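You operate a simulated robot arm through the tools that you are given. There is no shell and no other tool. Be economical: measure what you need, move in short steps, check, and stop when the job is done.

You are at the controls of a simulated robot arm. One attempt, no reset.

## Task
Rig the lead tester: orange plug in LEAD, yellow connector in VOLTS, brown fuse carrier pushed to the contacts.
Fine: knob OFF first.

It is judged by the outcome, as a careful person would: the job done as asked, and still so three seconds after it is handed in. It fails if anything else is knocked over, pushed out of place, dropped, spilled or broken.

## Robot
A 7-joint arm with a two-finger parallel gripper, fixed in place. Base frame: the origin is at the foot of the arm, x ahead of it, y to its left, z up. Lengths are in m, angles in degrees, forces in N, time in s.
With the tool pointing down near the work surface it reaches from about 0.3 to 0.7 m from the base axis. Its first joint turns from -66.0 to 66.0 degrees. Payload 1.57 kg.
The TCP is the grasp point between the finger pads, 0.03 m short of the fingertips. In the tool frame z runs along the fingers and y along their closing line. The gripper opens to 0.11 m. The fingers are 0.024 m wide and 0.012 m thick; the gripper's body (0.048 by 0.112 m) begins 0.078 m behind the TCP.
Orientation is told as [roll, pitch, yaw] about the base's x, y, z axes, in that order, counted from this pose: with the fingers straight down and closing along the base's y, the tool's x points along the base's -x, its y along +y and its z along -z.

## Interface
- The arm moves only by the tool arm_command. Its argument "steps" is a list of rows, each a list of 7 numbers: the shift along the tool's x, y, z in units of 25 mm (1.0 is 25 mm), then the turn, a rotation vector about the tool's x, y, z in units of 8 degrees (1.0 is 8 degrees), then the gripper command, from -1 (shut) to 1 (fully open), values between in proportion. In form: [[dx, dy, dz, ax, ay, az, jaw], ...]. A call has 1 to 12 rows; each row shifts and turns the commanded pose from where the row before left it, along the tool's axes as they then stand. A call with a number of a shift or a turn outside -1 to 1 is refused whole. Rows are played at 5 a second. More than 0.05 m and 8.6 degrees between two rows, or a gripper value outside its range, and nothing of the call is played. A pose out of reach is approached as far as the arm can. The call stops where the force on the tool passes 40 N (or 10 N more than at its start, if that is more) or the arm is blocked; 0.2 s more then pass. Each finger travels about 0.108 m/s and halts on what it meets, pressing with about 33 N; the grip force reading is that of the motor and also rises with nothing between the fingers. The clock runs only during rows and for 0.2 s after the last one: add rows that do not move to give the fingers time. The reply holds the time, the measured pose of the TCP, the force on the tool along the base axes, the opening and the grip force, in the units named above and with some noise, with the torque about the TCP (base axes, N m) and any sound that the robot's microphone picked up, and new pictures: "show" is both (left out), scene, wrist or none.
- Cameras (640 x 400 px; columns grow to the right, rows downward): "scene" is fixed at [0.1707, -0.3962, 1.3878]; the picture's right is [0.71, -0.70, 0.00], its down [-0.46, -0.46, -0.76] and it looks along [0.53, 0.54, -0.65] (base axes); focal length 214 px, centre (320, 200). "wrist" rides on the gripper at [0.07, 0.016, -0.141] in the tool frame; the picture's right is [-0.23, 0.97, 0.00], its down [-0.86, -0.20, -0.48] and it looks along [-0.47, -0.11, 0.88] (tool axes); focal length 222 px, centre (320, 200).
- probe_pixels(camera, pixels): for up to 12 pixels [column, row] of the newest picture of that camera ("zoom" is the newest enlarged one), the place [x, y, z] in the base frame of the surface seen there, good to about 0.002 m, but the place of the scene camera against the robot may be out by one fixed shift of up to 0.012 m in any direction. No time passes.
- inspect(camera, box): a new picture of the part [left, top, right, bottom] of that camera's present view, enlarged. No time passes.
- job_done(): hands the job in; it is judged then, once.

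Keep the steps short. Do not move on a guess: measure, check each grasp and each placing, and mend mistakes. In all there are 80 turns and 200 pictures (those below and enlarged ones count). Leave the gripper open and the arm clear of the work at the hand-in unless told otherwise, and finish with a single line.

The tools are called after "Request:" by a JSON object that holds its "api" and its "payload". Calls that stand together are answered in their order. arm_command: Moves the arm, as the interface text tells. Its arguments: {"type":"object","properties":{"steps":{"type":"array","items":{"type":"array","items":{"type":"number"}}},"show":{"type":"string","enum":["both","scene","wrist","none"]}},"required":["steps"]} The other tools are called the same way: probe_pixels (camera, pixels) gives the place of the surface under pixels of a picture; inspect (camera, box) takes an enlarged picture of a part of a camera's view; job_done () hands the job in.

At the start:

```text
t: 0.0
eef_pos: [0.3099, -0.1393, 1.2462]
tcp_rot: [0.0, 0.0, 0.1]
force: [0.9, 0.1, -0.7]
ft_torque: [0.01, -0.04, -0.03]
opening: 0.11
grasp_force: 0.1
```

scene: 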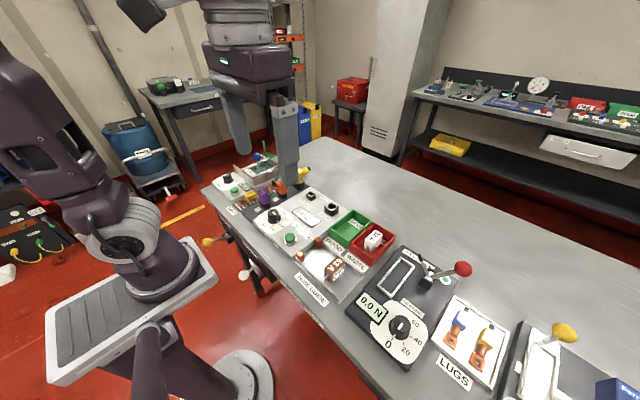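
wrist: 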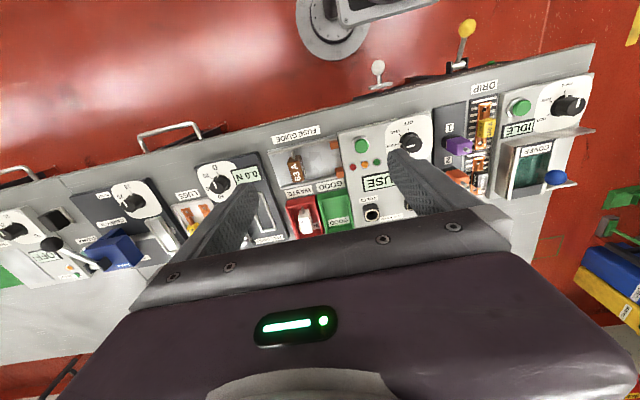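

I see a bench with several stations; I'll enlarge the views to find the lead tester.

Request:
{"api": "inspect", "payload": {"camera": "scene", "box": [200, 130, 400, 300]}}

Request:
{"api": "inspect", "payload": {"camera": "wrist", "box": [260, 60, 600, 240]}}

Request:
{"api": "inspect", "payload": {"camera": "scene", "box": [340, 230, 640, 400]}}

Request:
{"api": "inspect", "payload": {"camera": "wrist", "box": [0, 140, 300, 300]}}

```text
2.35 times, centred on (300, 215) of scene
```

zoom: 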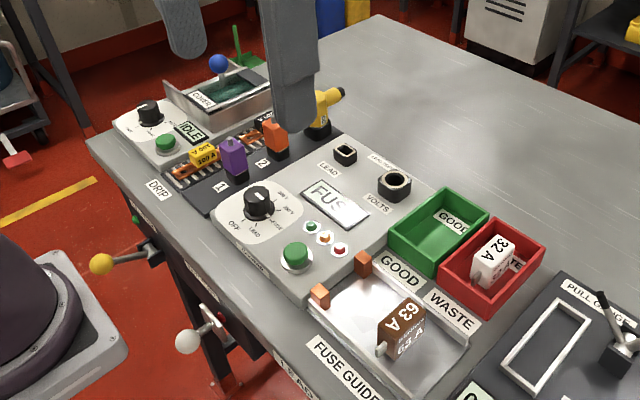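

```text
1.88 times, centred on (430, 150) of wrist
```

zoom: 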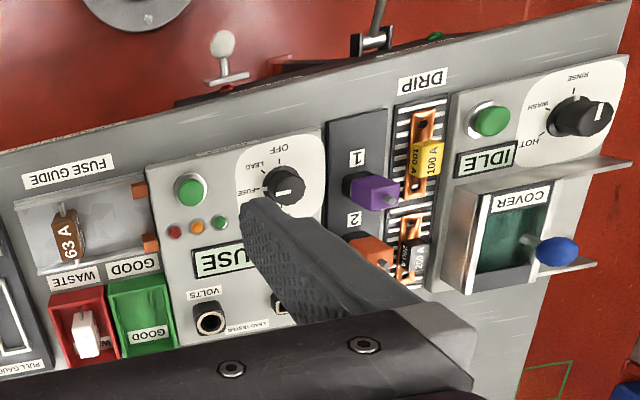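

```text
2.13 times, centred on (490, 315) of scene
```

zoom: 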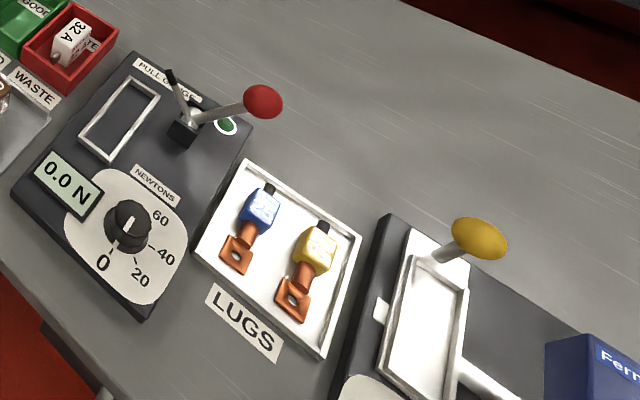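

```text
2.13 times, centred on (150, 220) of wrist
```

zoom: 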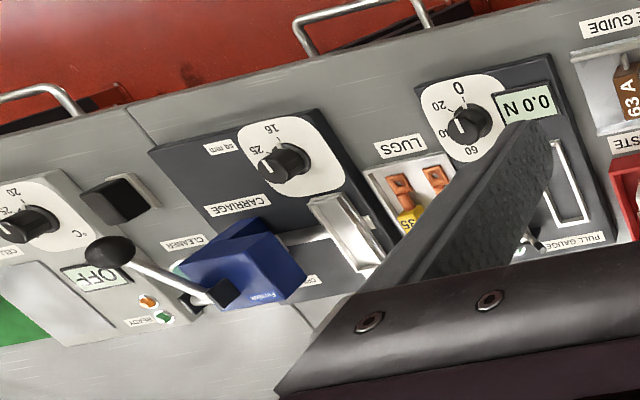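

Tester, guide and plugs found. Next I measure the main points from the scene picture (and wrist).

Request:
{"api": "probe_pixels", "payload": {"camera": "scene", "pixels": [[281, 214], [308, 192], [332, 208], [289, 187], [303, 173], [332, 265], [298, 253], [315, 240], [290, 238], [380, 220], [320, 290], [272, 196]]}}

Request:
{"api": "probe_pixels", "payload": {"camera": "wrist", "pixels": [[371, 213], [408, 141], [295, 165], [333, 189], [450, 145], [335, 146], [361, 145], [310, 160], [465, 180]]}}

Request:
{"api": "inspect", "payload": {"camera": "scene", "box": [255, 150, 345, 220]}}

```text
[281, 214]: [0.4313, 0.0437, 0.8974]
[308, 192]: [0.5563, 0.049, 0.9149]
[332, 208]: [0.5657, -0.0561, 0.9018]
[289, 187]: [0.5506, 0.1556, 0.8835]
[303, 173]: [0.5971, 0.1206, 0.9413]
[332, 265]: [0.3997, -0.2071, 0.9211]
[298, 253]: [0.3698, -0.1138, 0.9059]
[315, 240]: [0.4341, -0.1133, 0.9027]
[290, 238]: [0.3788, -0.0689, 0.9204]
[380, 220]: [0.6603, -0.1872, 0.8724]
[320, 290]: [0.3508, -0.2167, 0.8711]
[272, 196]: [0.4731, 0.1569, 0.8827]
```

```text
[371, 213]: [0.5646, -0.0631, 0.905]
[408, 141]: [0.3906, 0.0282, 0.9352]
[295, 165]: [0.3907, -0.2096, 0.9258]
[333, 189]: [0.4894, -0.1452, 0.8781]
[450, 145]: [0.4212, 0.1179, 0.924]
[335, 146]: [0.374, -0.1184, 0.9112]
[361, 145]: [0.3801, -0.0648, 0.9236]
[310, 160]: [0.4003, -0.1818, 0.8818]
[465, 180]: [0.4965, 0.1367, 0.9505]
```

```text
5.71 times, centred on (300, 185) of scene
```

zoom: 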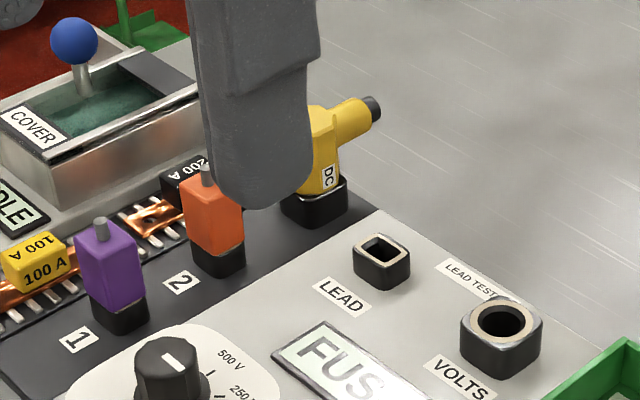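

Dial labels need reading and the yellow connector is hidden by the finger. I shift the gripper left and lower, still high above everything (tips ≥1.1), for a better wrist view.

Request:
{"api": "arm_command", "payload": {"steps": [[0, 1, 0.5, 0, 0, 0, 1], [0, 1, 0.5, 0, 0, 0, 1], [0, 1, 0.5, 0, 0, 0, 1], [0, 1, 0.5, 0, 0, 0, 1], [0, 1, 0.5, 0, 0, 0, 1], [0, 1, 0.5, 0, 0, 0, 1], [0, 0.6, 0.5, 0, 0, 0, 1], [0, 0, 0, 0, 0, 0, 1]]}}

```text
t: 1.8
eef_pos: [0.3103, 0.0272, 1.1588]
tcp_rot: [0.0, 0.0, -0.1]
force: [-0.8, -0.2, -0.5]
ft_torque: [0.0, 0.0, 0.0]
opening: 0.1098
grasp_force: 0.2
```

scene: 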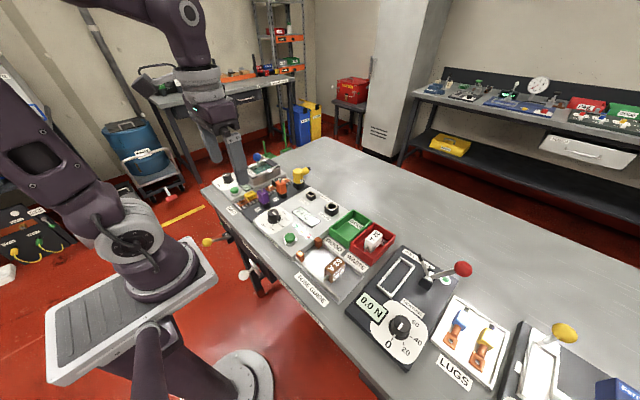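
wrist: 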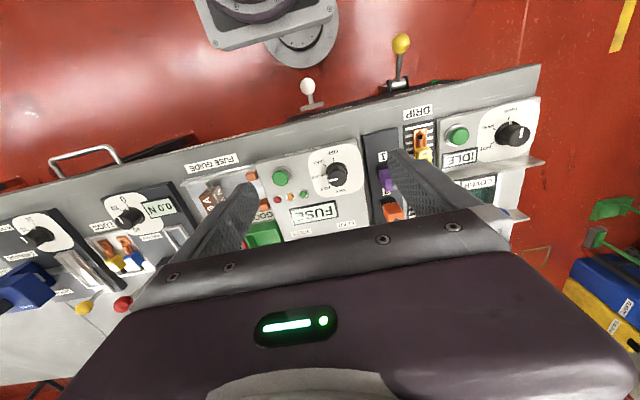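

Request:
{"api": "inspect", "payload": {"camera": "wrist", "box": [260, 130, 370, 235]}}

Request:
{"api": "inspect", "payload": {"camera": "scene", "box": [250, 155, 350, 225]}}

Request:
{"api": "inspect", "payload": {"camera": "scene", "box": [260, 210, 370, 300]}}

```text
3.81 times, centred on (315, 182) of wrist
```

zoom: 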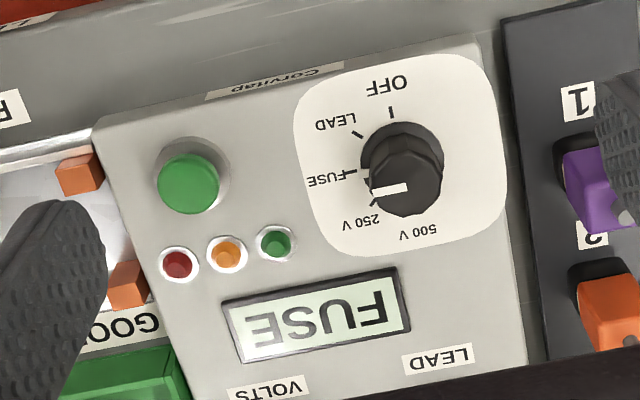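

```text
5.71 times, centred on (300, 190) of scene
```

zoom: 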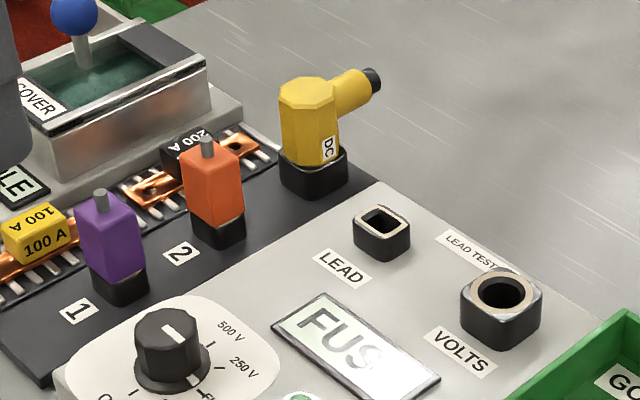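

```text
4.44 times, centred on (315, 255) of scene
```

zoom: 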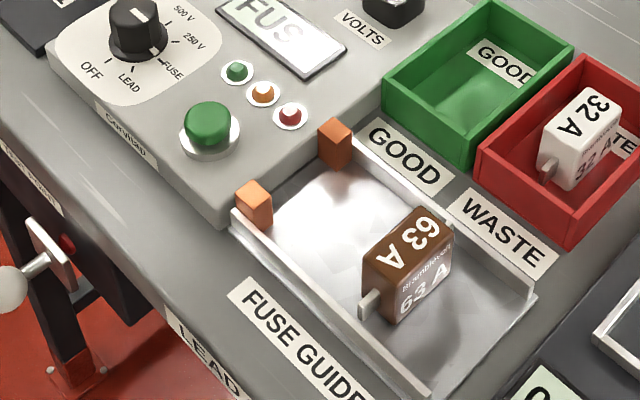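

Knob points at FUSE (display FUSE), OFF tick is toward the arm. I go 100 mm lower over the knob to measure it from the wrist.

Request:
{"api": "arm_command", "payload": {"steps": [[0, 0, 1, 0, 0, 0, 1], [0, 0, 1, 0, 0, 0, 1], [0, 0, 1, 0, 0, 0, 1], [0, 0, 1, 0, 0, 0, 1], [0, 0, 0, 0, 0, 0, 1]], "show": "wrist"}}

Request:
{"api": "inspect", "payload": {"camera": "wrist", "box": [240, 100, 440, 225]}}

```text
t: 3.0
eef_pos: [0.3097, 0.0262, 1.0587]
tcp_rot: [0.0, 0.0, 0.0]
force: [1.1, -0.2, -0.4]
ft_torque: [-0.03, 0.01, -0.04]
opening: 0.1102
grasp_force: 0.1
```

wrist: 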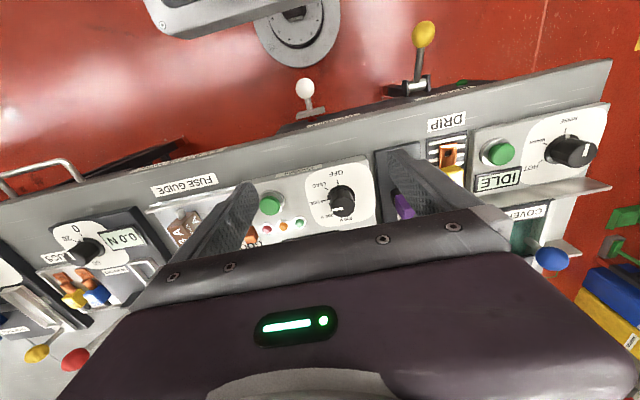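

```text
3.20 times, centred on (340, 162) of wrist
```

zoom: 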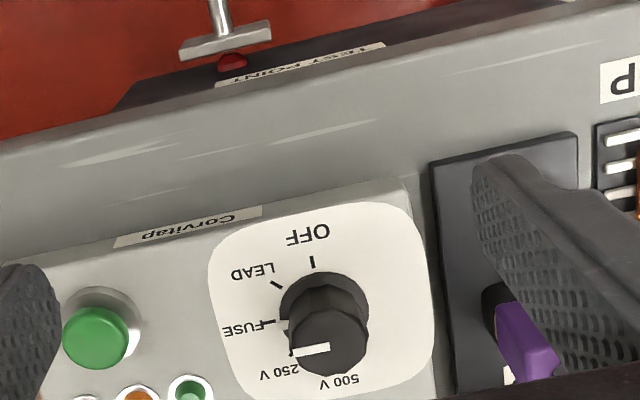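

Request:
{"api": "probe_pixels", "payload": {"camera": "zoom", "pixels": [[312, 261], [276, 284], [266, 321], [294, 351], [328, 346], [363, 340], [326, 314], [330, 370], [329, 342], [400, 300], [500, 260], [60, 300]]}}

Request:
{"api": "inspect", "payload": {"camera": "wrist", "box": [310, 165, 374, 225]}}

```text
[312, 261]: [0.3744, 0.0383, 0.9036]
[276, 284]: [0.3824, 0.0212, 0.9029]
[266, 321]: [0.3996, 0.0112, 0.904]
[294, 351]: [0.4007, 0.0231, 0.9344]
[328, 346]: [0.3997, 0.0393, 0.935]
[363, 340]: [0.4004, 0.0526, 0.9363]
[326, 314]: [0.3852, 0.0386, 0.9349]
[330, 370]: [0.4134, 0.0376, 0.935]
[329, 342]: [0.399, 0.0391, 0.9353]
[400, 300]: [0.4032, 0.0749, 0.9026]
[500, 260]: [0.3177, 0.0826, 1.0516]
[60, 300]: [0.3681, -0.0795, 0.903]
```

```text
6.67 times, centred on (342, 195) of wrist
```

zoom: 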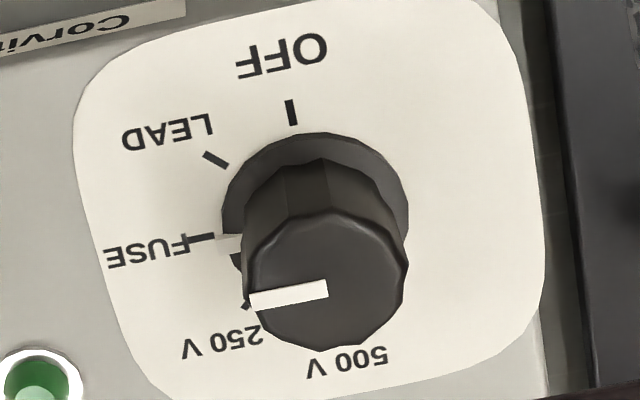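

Knob centre ≈(0.400, 0.038), radius 15 mm, top 0.935, panel 0.904. OFF is 90° clockwise (from above) of FUSE. I move above it, half-close and pre-turn −45° about the tool axis so I can turn +90°.

Request:
{"api": "arm_command", "payload": {"steps": [[-0.9025, 0.118, 0.5875, 0, 0, 0, 1], [-0.9025, 0.118, 0.5875, 0, 0, 0, 0.5], [-0.9025, 0.118, 0.5875, 0, 0, 0, 0.09], [-0.9025, 0.118, 0.5875, 0, 0, 0, 0.09], [0, 0, 0, 0, 0, -0.9375, 0.09], [0, 0, 0, 0, 0, -0.9375, 0.09], [0, 0, 0, 0, 0, -0.9375, 0.09], [0, 0, 0, 0, 0, -0.9375, 0.09], [0, 0, 0, 0, 0, -0.9375, 0.09], [0, 0, 0, 0, 0, -0.9375, 0.09], [0, 0, 0, 0, 0, 0, 0.09]]}}

```text
t: 5.4
eef_pos: [0.4014, 0.0384, 1.0008]
tcp_rot: [0.0, 0.0, 45.1]
force: [1.0, 0.2, -0.3]
ft_torque: [0.0, -0.02, 0.0]
opening: 0.0597
grasp_force: 0.0
```

scene: 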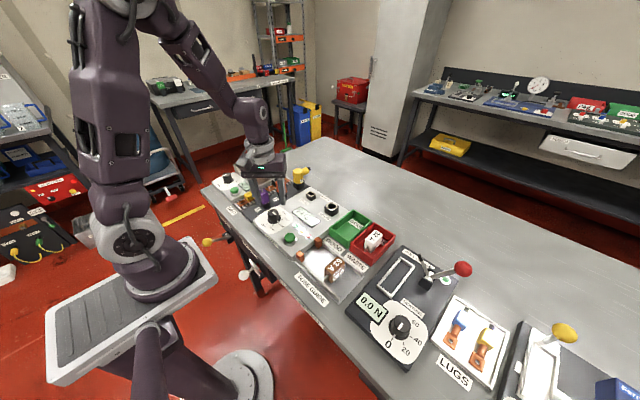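
wrist: 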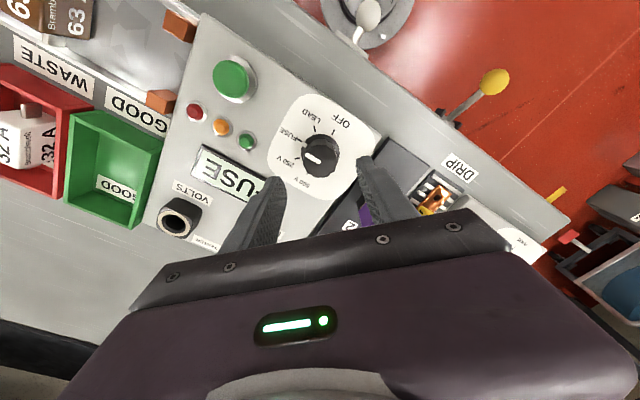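

Request:
{"api": "probe_pixels", "payload": {"camera": "wrist", "pixels": [[320, 157], [308, 160], [335, 154], [318, 170], [180, 218], [318, 130], [304, 140]]}}

Request:
{"api": "inspect", "payload": {"camera": "wrist", "box": [240, 90, 400, 220]}}

```text
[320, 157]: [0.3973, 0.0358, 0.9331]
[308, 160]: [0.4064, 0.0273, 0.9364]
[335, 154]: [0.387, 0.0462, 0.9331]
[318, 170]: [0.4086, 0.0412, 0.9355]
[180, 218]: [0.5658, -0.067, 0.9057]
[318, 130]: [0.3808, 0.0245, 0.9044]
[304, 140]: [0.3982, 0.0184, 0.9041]
```

```text
3.08 times, centred on (320, 155) of wrist
```

zoom: 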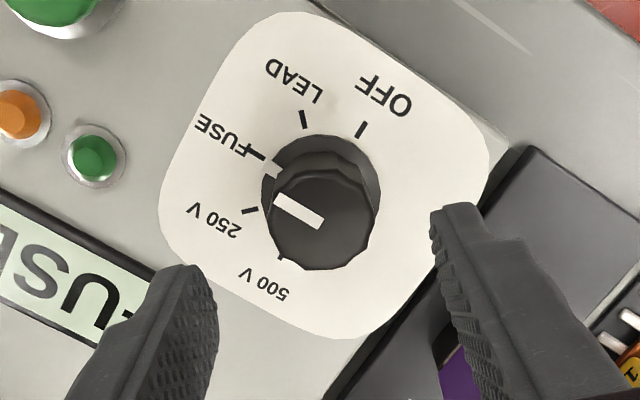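

Consistent: centre (0.400, 0.038). I descend 55 mm to TCP z 0.945 (tips 11 mm above the panel), then close.

Request:
{"api": "arm_command", "payload": {"steps": [[0, 0, 0.75, 0, 0, 0, 0.09], [0, 0, 0.75, 0, 0, 0, 0.09], [0, 0, 0.72, 0, 0, 0, 0.09], [0, 0, 0, 0, 0, 0, 0.09], [0, 0, 0, 0, 0, 0, -1], [0, 0, 0, 0, 0, 0, -1], [0, 0, 0, 0, 0, 0, -1]], "show": "wrist"}}

```text
t: 7.0
eef_pos: [0.4005, 0.0399, 0.9444]
tcp_rot: [0.0, 0.0, 45.1]
force: [-5.8, 6.4, -7.5]
ft_torque: [0.14, -0.64, 0.0]
opening: 0.033
grasp_force: 41.8
```

wrist: 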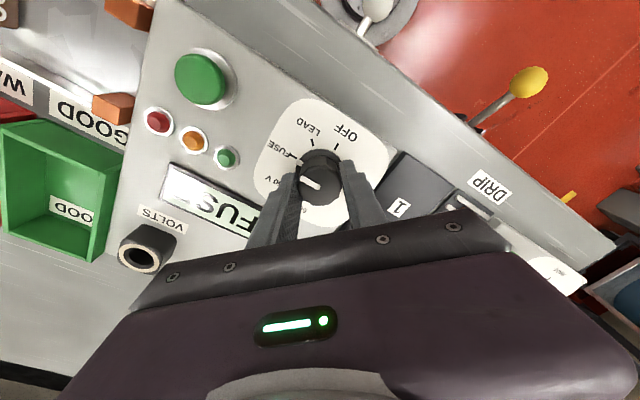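

Gripped (33 mm). Now I turn the knob 90° clockwise.

Request:
{"api": "arm_command", "payload": {"steps": [[0, 0, 0, 0, 0, 0.9375, -1], [0, 0, 0, 0, 0, 0.9375, -1], [0, 0, 0, 0, 0, 0.9375, -1], [0, 0, 0, 0, 0, 0.9375, -1], [0, 0, 0, 0, 0, 0.9375, -1], [0, 0, 0, 0, 0, 0.9375, -1], [0, 0, 0, 0, 0, 0.9375, -1], [0, 0, 0, 0, 0, 0.9375, -1], [0, 0, 0, 0, 0, 0.9375, -1], [0, 0, 0, 0, 0, 0.9375, -1], [0, 0, 0, 0, 0, 0.9375, -1], [0, 0, 0, 0, 0, 0.9375, -1]]}}

Request:
{"api": "inspect", "payload": {"camera": "wrist", "box": [200, 80, 440, 240]}}

```text
t: 9.6
eef_pos: [0.3996, 0.0382, 0.9437]
tcp_rot: [0.0, 0.0, -45.2]
force: [-4.0, -15.9, 11.8]
ft_torque: [0.1, 0.09, 0.0]
opening: 0.0329
grasp_force: 40.2
```

scene: 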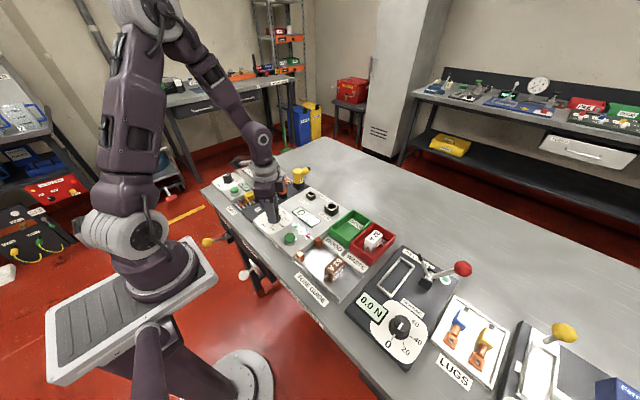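
wrist: 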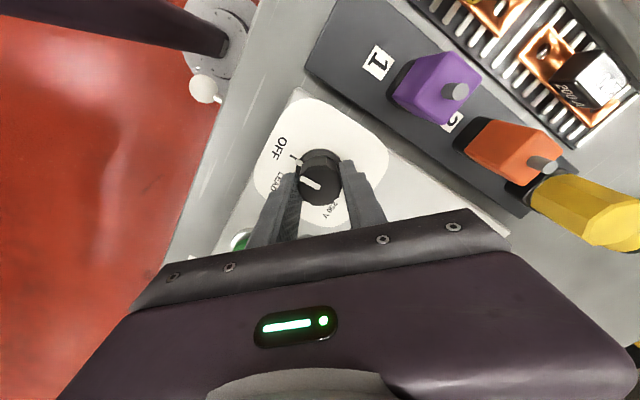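

```text
2.50 times, centred on (320, 160) of wrist
```

zoom: 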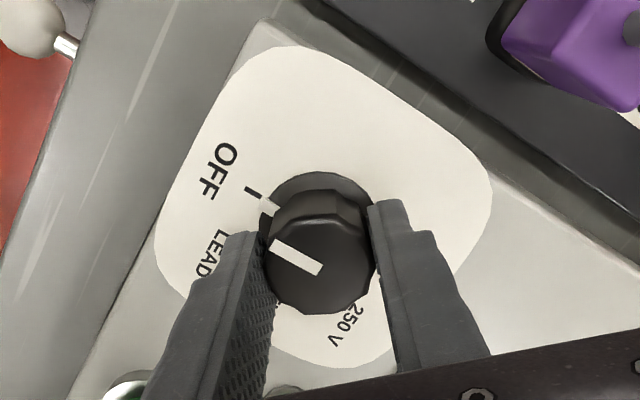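

The line now points at OFF. I release, rise 100 mm, and look.

Request:
{"api": "arm_command", "payload": {"steps": [[0, 0, 0, 0, 0, 0, 0.1], [0, 0, 0, 0, 0, 0, 0.1], [0, 0, 0, 0, 0, 0, 0.1], [0, 0, -1, 0, 0, 0, 0.1], [0, 0, -1, 0, 0, 0, 0.1], [0, 0, -1, 0, 0, 0, 0.1], [0, 0, -1, 0, 0, 0, 0.1], [0, 0, 0, 0, 0, 0, 0.1]]}}

Request:
{"api": "inspect", "payload": {"camera": "scene", "box": [255, 165, 345, 235]}}

Request:
{"api": "inspect", "payload": {"camera": "wrist", "box": [200, 60, 440, 220]}}

```text
t: 11.4
eef_pos: [0.3988, 0.0398, 1.0441]
tcp_rot: [0.0, -0.1, -45.0]
force: [-0.4, -0.5, -0.3]
ft_torque: [0.0, -0.02, 0.04]
opening: 0.0605
grasp_force: 0.0
```

scene: 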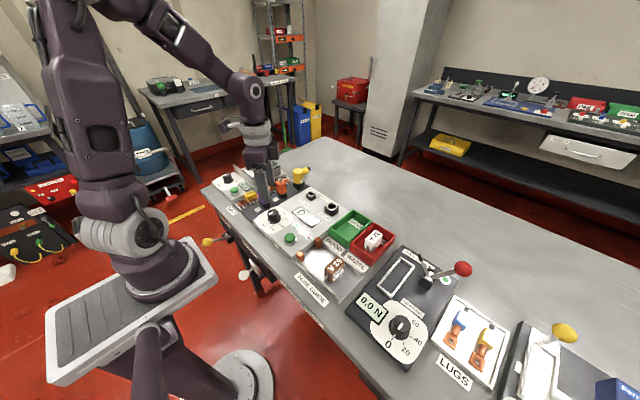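
wrist: 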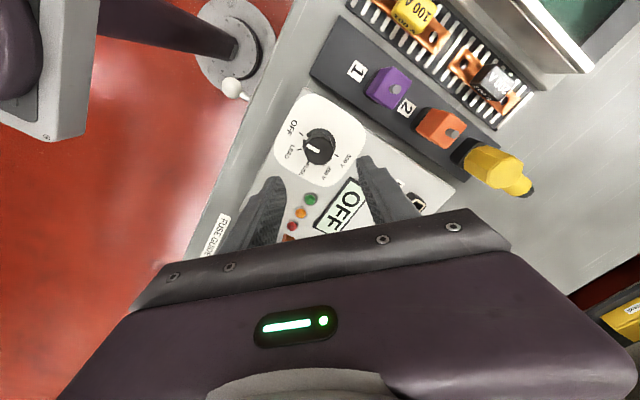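

```text
5.71 times, centred on (300, 200) of scene
```

zoom: 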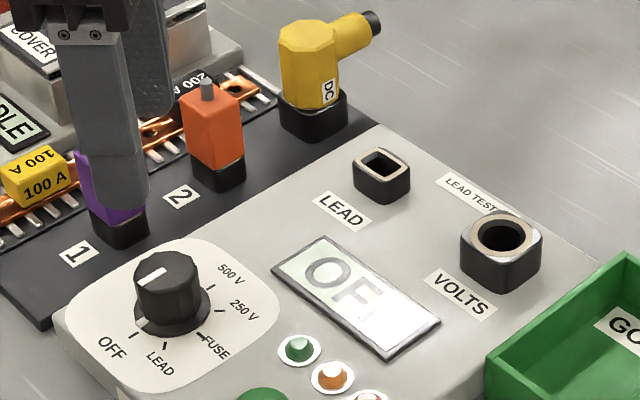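

```text
2.50 times, centred on (320, 140) of wrist
```

zoom: 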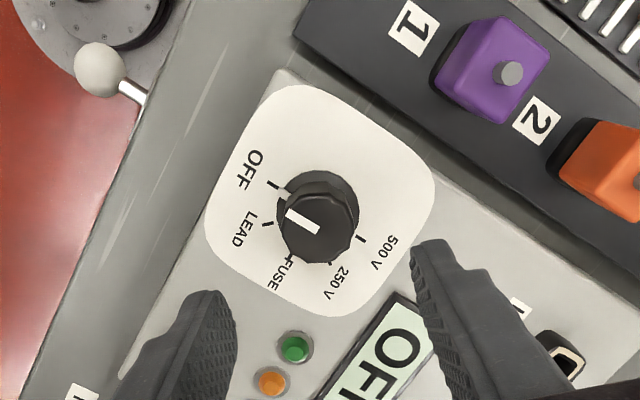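

Display reads OFF. Next I turn back to yaw 0 and move left so the wrist sees plugs and sockets.

Request:
{"api": "arm_command", "payload": {"steps": [[0, 0, -0.5, 0, 0, -0.9375, 1], [0, 0, -0.5, 0, 0, -0.9375, 1], [0, 0, -0.5, 0, 0, -0.9375, 1], [0, 0, -0.5, 0, 0, -0.9375, 1], [0, 0, 0, 0, 0, -0.9375, 1], [0, 0, 0, 0, 0, -0.9375, 1], [0, 0.8, 0, 0, 0, 0, 1], [0, 0.8, 0, 0, 0, 0, 1], [0, 0, 0, 0, 0, 0, 1]]}}

Request:
{"api": "inspect", "payload": {"camera": "wrist", "box": [240, 100, 440, 230]}}

Request:
{"api": "inspect", "payload": {"camera": "scene", "box": [265, 155, 345, 220]}}

```text
t: 13.4
eef_pos: [0.4011, 0.0777, 1.0942]
tcp_rot: [0.0, 0.0, 0.0]
force: [0.6, -0.6, -0.5]
ft_torque: [0.02, 0.04, 0.02]
opening: 0.1099
grasp_force: 0.1
```

scene: 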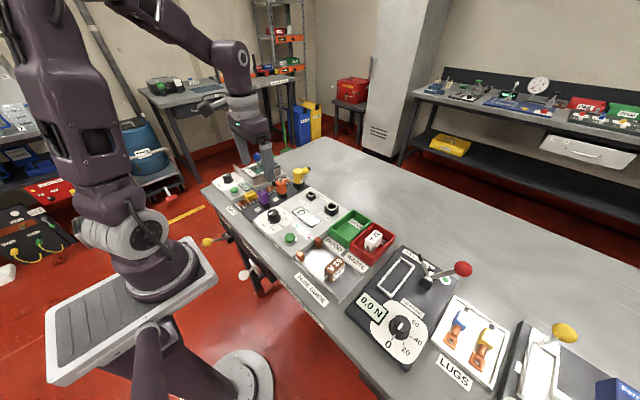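
wrist: 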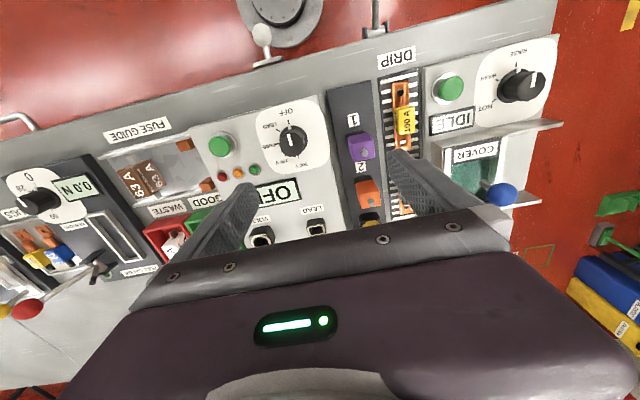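

```text
3.08 times, centred on (340, 165) of wrist
```

zoom: 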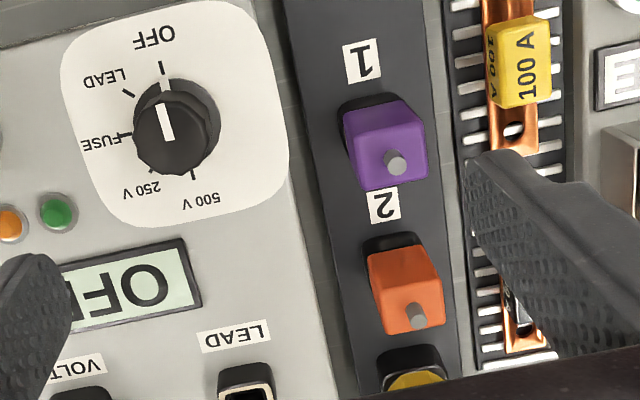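

```text
6.15 times, centred on (305, 188) of scene
```

zoom: 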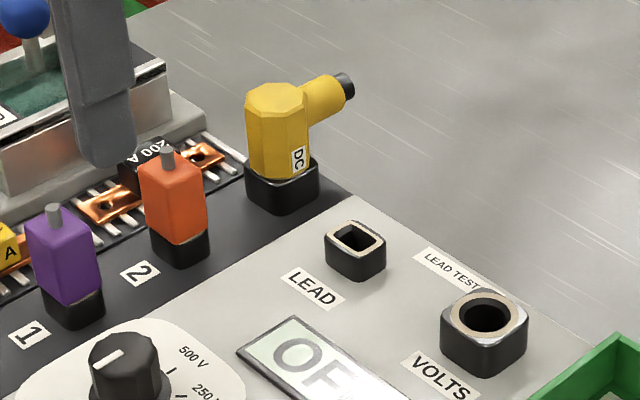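

Now move 110 mm forward for a straight look at the orange plug, yellow connector and both sockets.

Request:
{"api": "arm_command", "payload": {"steps": [[-0.8, -0.3, 0, 0, 0, 0, 1], [-0.8, -0.3, 0, 0, 0, 0, 1], [-0.8, -0.3, 0, 0, 0, 0, 1], [-0.8, 0, 0, 0, 0, 0, 1], [-0.8, 0, 0, 0, 0, 0, 1], [0, 0, 0, 0, 0, 0, 1]], "show": "wrist"}}

Request:
{"api": "inspect", "payload": {"camera": "wrist", "box": [250, 70, 430, 187]}}

```text
t: 14.8
eef_pos: [0.5003, 0.0552, 1.0938]
tcp_rot: [0.0, 0.0, 0.1]
force: [0.0, -0.2, 0.4]
ft_torque: [-0.02, -0.03, 0.02]
opening: 0.1102
grasp_force: 0.0
```

wrist: 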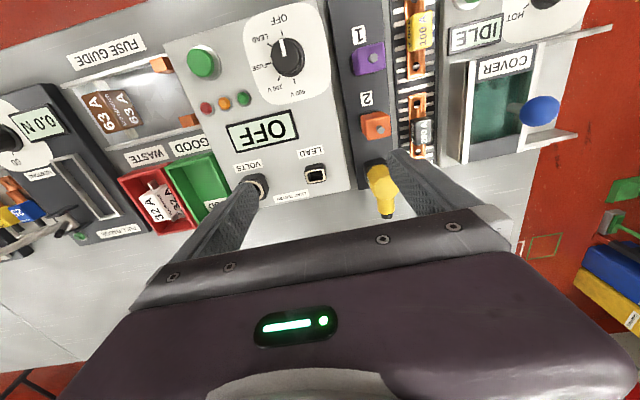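

```text
3.42 times, centred on (340, 128) of wrist
```

zoom: 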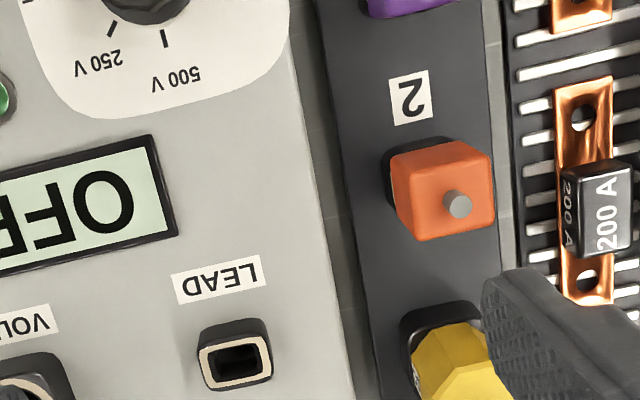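

Request:
{"api": "probe_pixels", "payload": {"camera": "zoom", "pixels": [[394, 160], [461, 145], [490, 168], [487, 226], [416, 239], [457, 200], [203, 354], [263, 340], [267, 375], [213, 387], [238, 361], [383, 290]]}}

Request:
{"api": "inspect", "payload": {"camera": "wrist", "box": [340, 90, 410, 225]}}

Request:
{"api": "inspect", "payload": {"camera": "wrist", "box": [230, 150, 340, 215]}}

```text
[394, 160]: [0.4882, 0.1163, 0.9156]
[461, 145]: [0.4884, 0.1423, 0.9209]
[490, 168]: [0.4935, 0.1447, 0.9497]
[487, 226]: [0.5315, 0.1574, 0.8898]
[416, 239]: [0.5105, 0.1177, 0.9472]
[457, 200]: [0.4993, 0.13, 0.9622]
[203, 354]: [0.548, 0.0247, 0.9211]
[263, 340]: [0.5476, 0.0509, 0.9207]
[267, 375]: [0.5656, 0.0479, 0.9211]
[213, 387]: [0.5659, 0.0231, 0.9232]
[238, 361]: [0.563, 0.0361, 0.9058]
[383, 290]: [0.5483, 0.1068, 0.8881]
```

```text
2.96 times, centred on (375, 158) of wrist
```

zoom: 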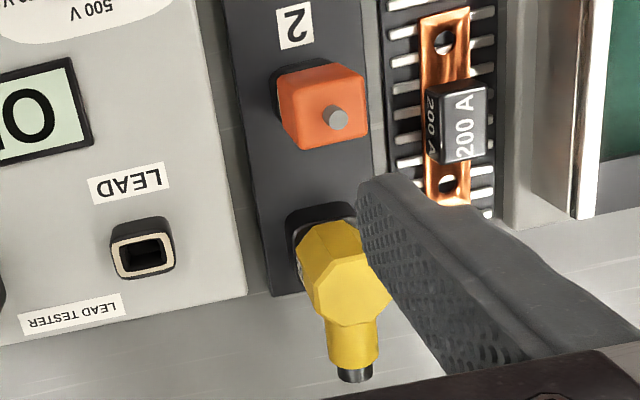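

```text
5.82 times, centred on (285, 182) of wrist
```

zoom: 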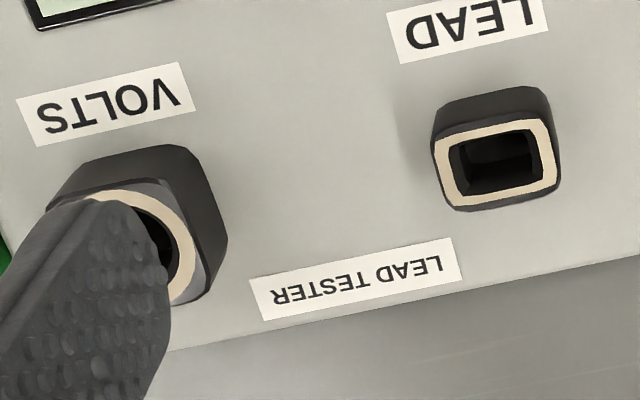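

LEAD is a rectangular hole, same orientation as the orange plug. Checking clearances around the orange plug (200 A fuse, purple plug, yellow) and fuse top heights.

Request:
{"api": "inspect", "payload": {"camera": "wrist", "box": [340, 30, 440, 170]}}

Request:
{"api": "probe_pixels", "payload": {"camera": "wrist", "pixels": [[416, 124], [430, 122], [430, 140], [370, 57], [358, 70], [380, 175], [372, 174], [386, 215], [362, 122], [389, 126], [374, 113], [378, 136]]}}

```text
2.86 times, centred on (390, 100) of wrist
```

zoom: 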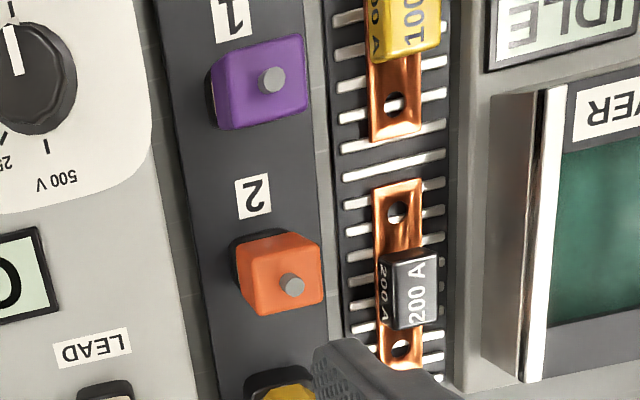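

```text
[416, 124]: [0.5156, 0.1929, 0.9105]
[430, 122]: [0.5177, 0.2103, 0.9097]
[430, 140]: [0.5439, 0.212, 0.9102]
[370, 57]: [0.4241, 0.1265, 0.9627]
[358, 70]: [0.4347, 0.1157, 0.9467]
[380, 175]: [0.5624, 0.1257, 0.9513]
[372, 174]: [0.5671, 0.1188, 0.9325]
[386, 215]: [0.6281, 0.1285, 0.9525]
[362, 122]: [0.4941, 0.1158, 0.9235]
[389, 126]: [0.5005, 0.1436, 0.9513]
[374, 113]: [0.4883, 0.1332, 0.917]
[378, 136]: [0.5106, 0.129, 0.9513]
```

Request:
{"api": "inspect", "payload": {"camera": "wrist", "box": [295, 155, 340, 195]}}

```text
10.00 times, centred on (318, 175) of wrist
```

zoom: 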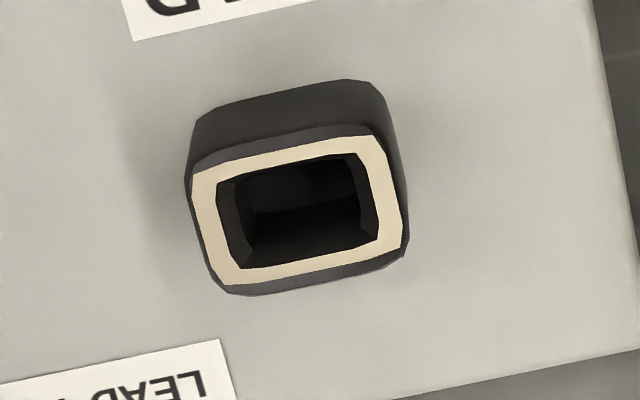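

Request:
{"api": "probe_pixels", "payload": {"camera": "zoom", "pixels": [[285, 157], [318, 268], [208, 225], [387, 195], [280, 165], [312, 264], [217, 220], [376, 195], [300, 210], [205, 180], [375, 148], [395, 243]]}}

```text
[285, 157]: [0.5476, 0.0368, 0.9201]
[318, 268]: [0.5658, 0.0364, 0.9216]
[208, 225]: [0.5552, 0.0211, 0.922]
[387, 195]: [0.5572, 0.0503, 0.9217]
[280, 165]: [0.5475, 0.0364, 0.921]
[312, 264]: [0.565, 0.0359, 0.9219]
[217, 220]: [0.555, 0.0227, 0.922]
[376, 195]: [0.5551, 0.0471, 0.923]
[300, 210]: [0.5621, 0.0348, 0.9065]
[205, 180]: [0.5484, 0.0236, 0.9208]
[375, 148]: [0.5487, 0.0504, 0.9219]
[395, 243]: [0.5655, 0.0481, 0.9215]
```

LEAD centre ≈(0.5567, 0.036), rim 0.921. Orange body centre ≈(0.4995, 0.130), top 0.951. I move over the orange plug to z 1.01, jaw 60 mm.

Request:
{"api": "arm_command", "payload": {"steps": [[0, 1, 0, 0, 0, 0, 0.5], [0, 1, 0, 0, 0, 0, 0.09], [0.03, 0.99, 0, 0, 0, 0, 0.09], [0, 0, 0.85, 0, 0, 0, 0.09], [0, 0, 0.85, 0, 0, 0, 0.09], [0, 0, 0.85, 0, 0, 0, 0.09], [0, 0, 0.8, 0, 0, 0, 0.09], [0, 0, 0, 0, 0, 0, 0.09]]}}

Request:
{"api": "inspect", "payload": {"camera": "wrist", "box": [240, 60, 440, 220]}}

```text
t: 16.6
eef_pos: [0.5004, 0.1292, 1.0092]
tcp_rot: [0.0, 0.0, 0.0]
force: [0.2, 0.9, 0.5]
ft_torque: [0.02, 0.02, -0.04]
opening: 0.0602
grasp_force: 0.1
```

scene: 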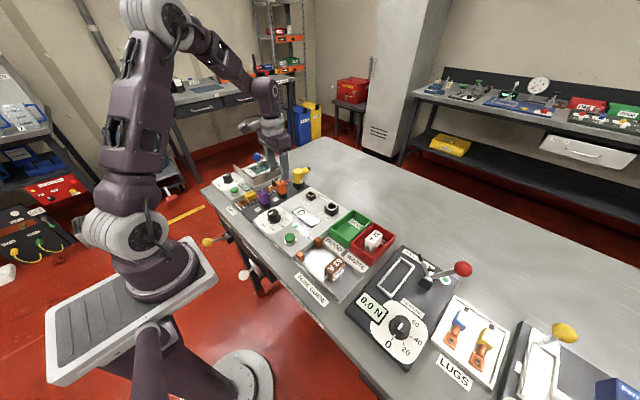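
wrist: 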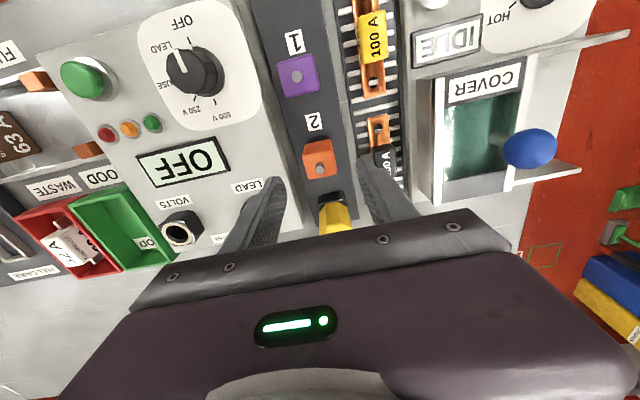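

```text
2.50 times, centred on (340, 140) of wrist
```

zoom: 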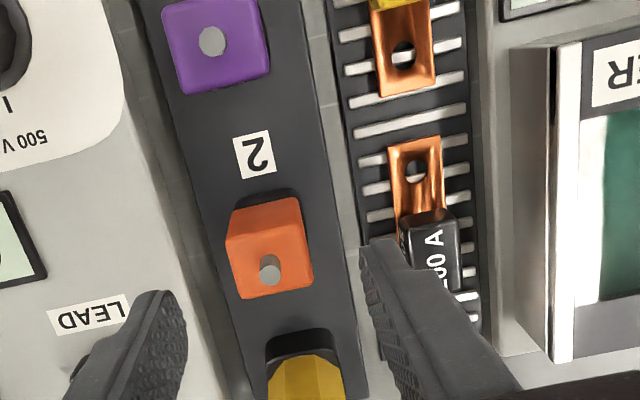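

Request:
{"api": "probe_pixels", "payload": {"camera": "zoom", "pixels": [[268, 262], [276, 291], [240, 275], [308, 265], [270, 248], [265, 215], [410, 250], [300, 345], [230, 225]]}}

```text
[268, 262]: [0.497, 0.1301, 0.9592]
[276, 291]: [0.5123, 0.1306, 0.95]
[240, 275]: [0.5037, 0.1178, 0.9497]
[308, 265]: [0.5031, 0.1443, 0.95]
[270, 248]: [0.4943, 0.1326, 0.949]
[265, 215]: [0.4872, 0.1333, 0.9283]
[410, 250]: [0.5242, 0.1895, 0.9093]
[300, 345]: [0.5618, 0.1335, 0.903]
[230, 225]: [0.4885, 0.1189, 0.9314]
```

Plug at (0.500, 0.131); TCP aligned. Descend to z 0.950 and close.

Request:
{"api": "arm_command", "payload": {"steps": [[0, 0.05, 0.8, 0, 0, 0, 0.09], [0, 0, 0.8, 0, 0, 0, 0.09], [0, 0, 0.77, 0, 0, 0, 0.09], [0, 0, 0, 0, 0, 0, 0.09], [0, 0, 0, 0, 0, 0, -1], [0, 0, 0, 0, 0, 0, -1], [0, 0, 0, 0, 0, 0, -1]], "show": "wrist"}}

```text
t: 18.2
eef_pos: [0.5004, 0.1316, 0.9511]
tcp_rot: [0.1, 0.0, 0.0]
force: [0.2, -6.2, -1.8]
ft_torque: [-0.26, -0.01, -0.02]
opening: 0.0291
grasp_force: 32.0
```

wrist: 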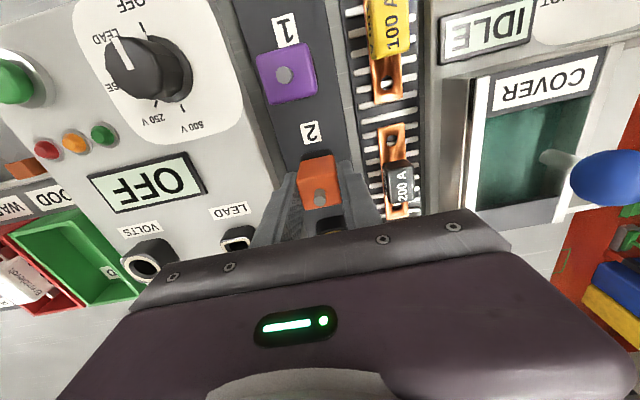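

Gripped at 29 mm. Pull straight up.

Request:
{"api": "arm_command", "payload": {"steps": [[0, 0, -0.4, 0, 0, 0, -1], [0, 0, -0.4, 0, 0, 0, -1], [0, 0, -0.6, 0, 0, 0, -1], [0, 0, -0.8, 0, 0, 0, -1], [0, 0, -0.8, 0, 0, 0, -1], [0, 0, 0, 0, 0, 0, -1]]}}

Request:
{"api": "inspect", "payload": {"camera": "scene", "box": [255, 140, 345, 210]}}

Request:
{"api": "inspect", "payload": {"camera": "wrist", "box": [240, 120, 400, 240]}}

```text
t: 19.6
eef_pos: [0.4988, 0.1317, 1.0262]
tcp_rot: [0.0, -0.1, 0.0]
force: [-0.6, 0.4, 0.0]
ft_torque: [0.0, 0.01, 0.01]
opening: 0.0289
grasp_force: 32.9
```

scene: 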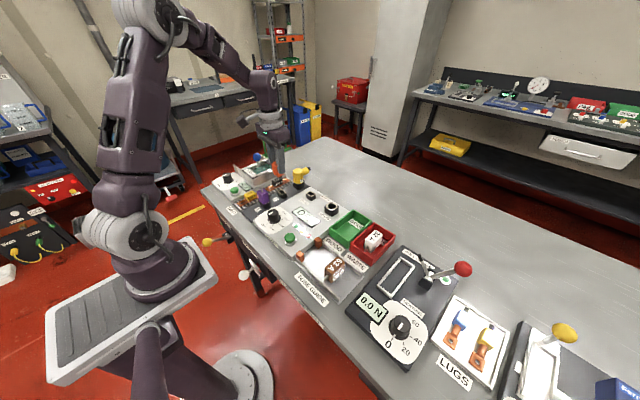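
wrist: 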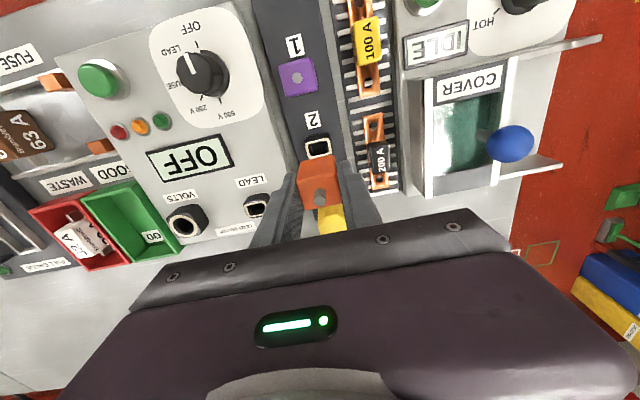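

```text
5.71 times, centred on (300, 175) of scene
```

zoom: 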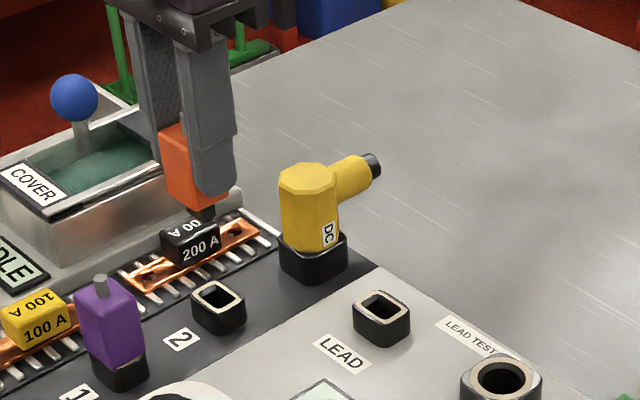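

```text
3.33 times, centred on (320, 180) of wrist
```

zoom: 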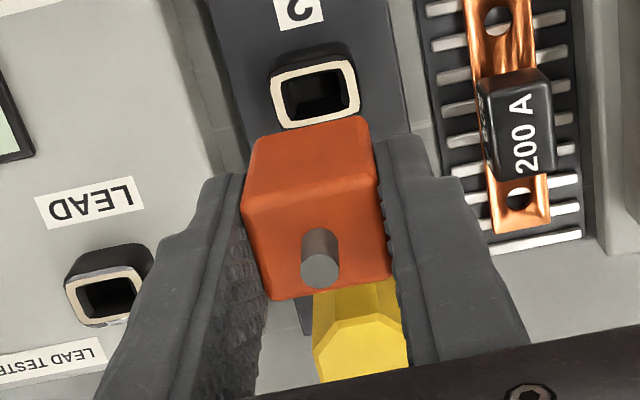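

Request:
{"api": "probe_pixels", "payload": {"camera": "zoom", "pixels": [[312, 70], [320, 122], [278, 100], [354, 85], [108, 272], [72, 302], [140, 288], [115, 318], [320, 265], [255, 235], [380, 225]]}}

```text
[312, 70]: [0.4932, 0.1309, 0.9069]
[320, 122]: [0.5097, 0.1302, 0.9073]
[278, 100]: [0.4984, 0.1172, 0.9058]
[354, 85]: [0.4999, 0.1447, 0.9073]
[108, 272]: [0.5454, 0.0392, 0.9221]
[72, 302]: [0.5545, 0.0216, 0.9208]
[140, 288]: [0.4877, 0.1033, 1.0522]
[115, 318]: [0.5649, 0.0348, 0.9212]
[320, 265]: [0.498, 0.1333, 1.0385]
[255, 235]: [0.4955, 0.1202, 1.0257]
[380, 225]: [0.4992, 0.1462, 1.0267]
```

Orange plug is held and dock is empty. Move: y to 0.036, then x to 0.5565, staying high.

Request:
{"api": "arm_command", "payload": {"steps": [[0, -0.957, 0, 0, 0, 0, -1], [0, -0.957, 0, 0, 0, 0, -1], [0, -0.957, 0, 0, 0, 0, -1], [0, -0.957, 0, 0, 0, 0, -1], [-0.76, 0, 0, 0, 0, 0, -1], [-0.76, 0, 0, 0, 0, 0, -1], [-0.76, 0, 0, 0, 0, 0, -1], [0, 0, 0.5, 0, 0, 0, -1], [0, 0, 0, 0, 0, 0, -1], [0, 0, 0, 0, 0, 0, -1]]}}

Request:
{"api": "inspect", "payload": {"camera": "scene", "box": [275, 150, 345, 220]}}

Request:
{"api": "inspect", "payload": {"camera": "wrist", "box": [240, 120, 400, 240]}}

```text
t: 21.8
eef_pos: [0.5577, 0.0356, 1.0136]
tcp_rot: [0.0, -0.1, 0.0]
force: [1.4, -1.0, -0.1]
ft_torque: [-0.03, 0.02, -0.04]
opening: 0.0288
grasp_force: 32.9
```

scene: 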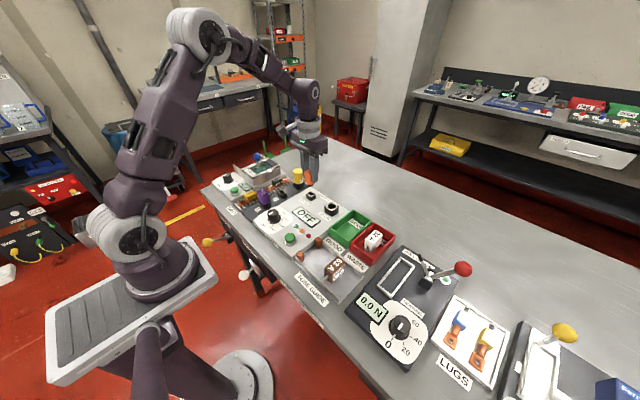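
wrist: 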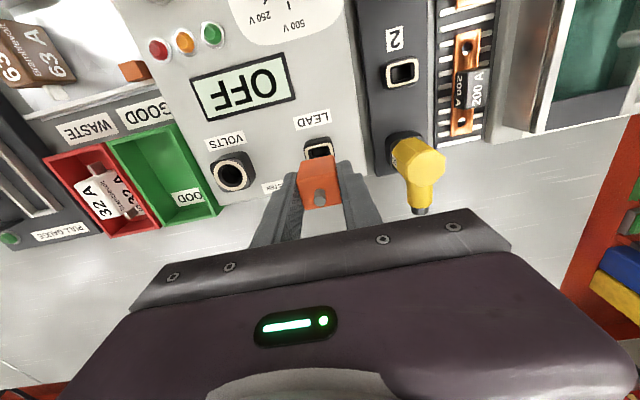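

```text
5.71 times, centred on (310, 185) of scene
```

zoom: 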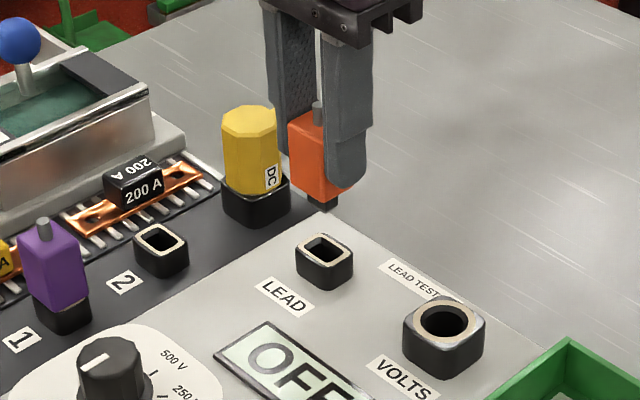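

```text
3.33 times, centred on (320, 180) of wrist
```

zoom: 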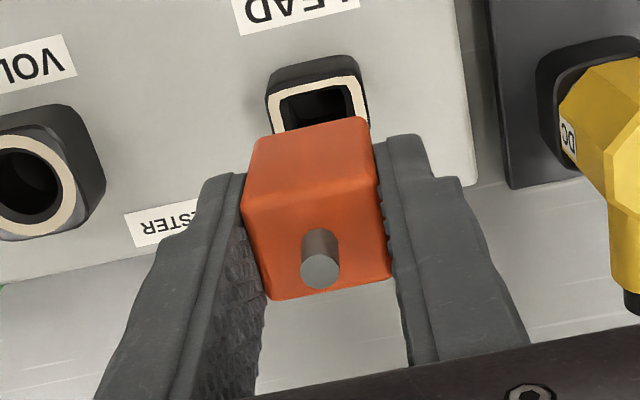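

Request:
{"api": "probe_pixels", "payload": {"camera": "zoom", "pixels": [[315, 80], [271, 105], [364, 92], [273, 100], [355, 80], [318, 150], [255, 235], [380, 225], [50, 150], [20, 150]]}}

```text
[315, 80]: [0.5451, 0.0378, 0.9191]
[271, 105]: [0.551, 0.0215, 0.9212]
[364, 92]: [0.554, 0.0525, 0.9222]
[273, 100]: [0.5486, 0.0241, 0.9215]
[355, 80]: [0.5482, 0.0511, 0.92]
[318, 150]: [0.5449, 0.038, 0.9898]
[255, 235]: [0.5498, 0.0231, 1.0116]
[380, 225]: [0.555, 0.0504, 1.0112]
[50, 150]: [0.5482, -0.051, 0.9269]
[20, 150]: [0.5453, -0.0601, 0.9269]
```

Plug and socket agree within ~1 mm. Descend slowly toward the seated height z≈0.966.

Request:
{"api": "arm_command", "payload": {"steps": [[0, 0, 0.4, 0, 0, 0, -1], [0, 0, 0.4, 0, 0, 0, -1], [0, 0, 0.3, 0, 0, 0, -1], [0, 0, 0.2, 0, 0, 0, -1], [0, 0, 0.2, 0, 0, 0, -1], [0, 0, 0, 0, 0, 0, -1]]}}

Request:
{"api": "inspect", "payload": {"camera": "scene", "box": [275, 150, 345, 220]}}

```text
t: 23.2
eef_pos: [0.5564, 0.035, 0.9766]
tcp_rot: [0.0, 0.1, 0.0]
force: [-7.6, -0.8, 5.4]
ft_torque: [0.0, 0.37, 0.02]
opening: 0.0289
grasp_force: 32.8
```

scene: 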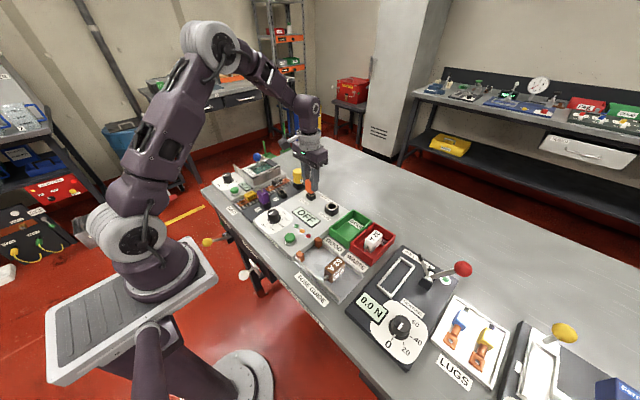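
wrist: 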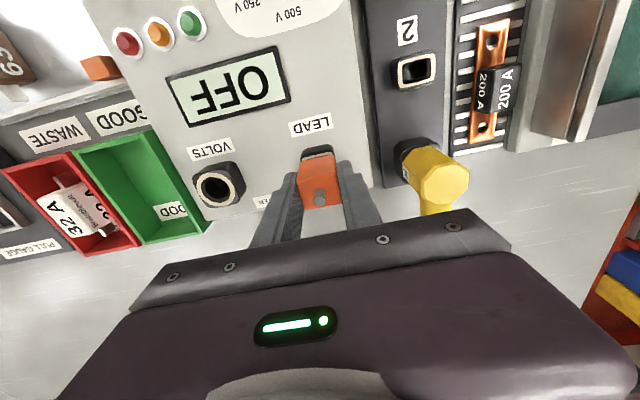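

```text
5.71 times, centred on (310, 185) of scene
```

zoom: 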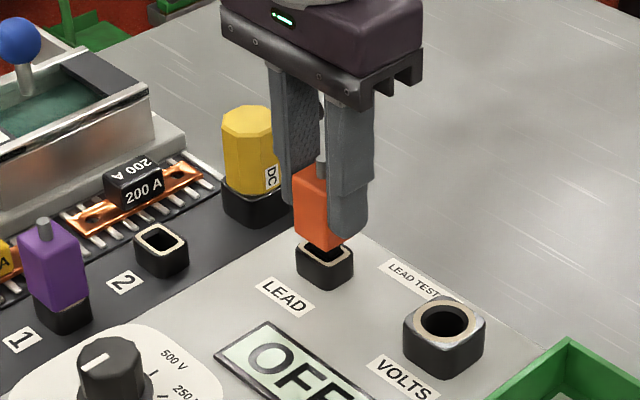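

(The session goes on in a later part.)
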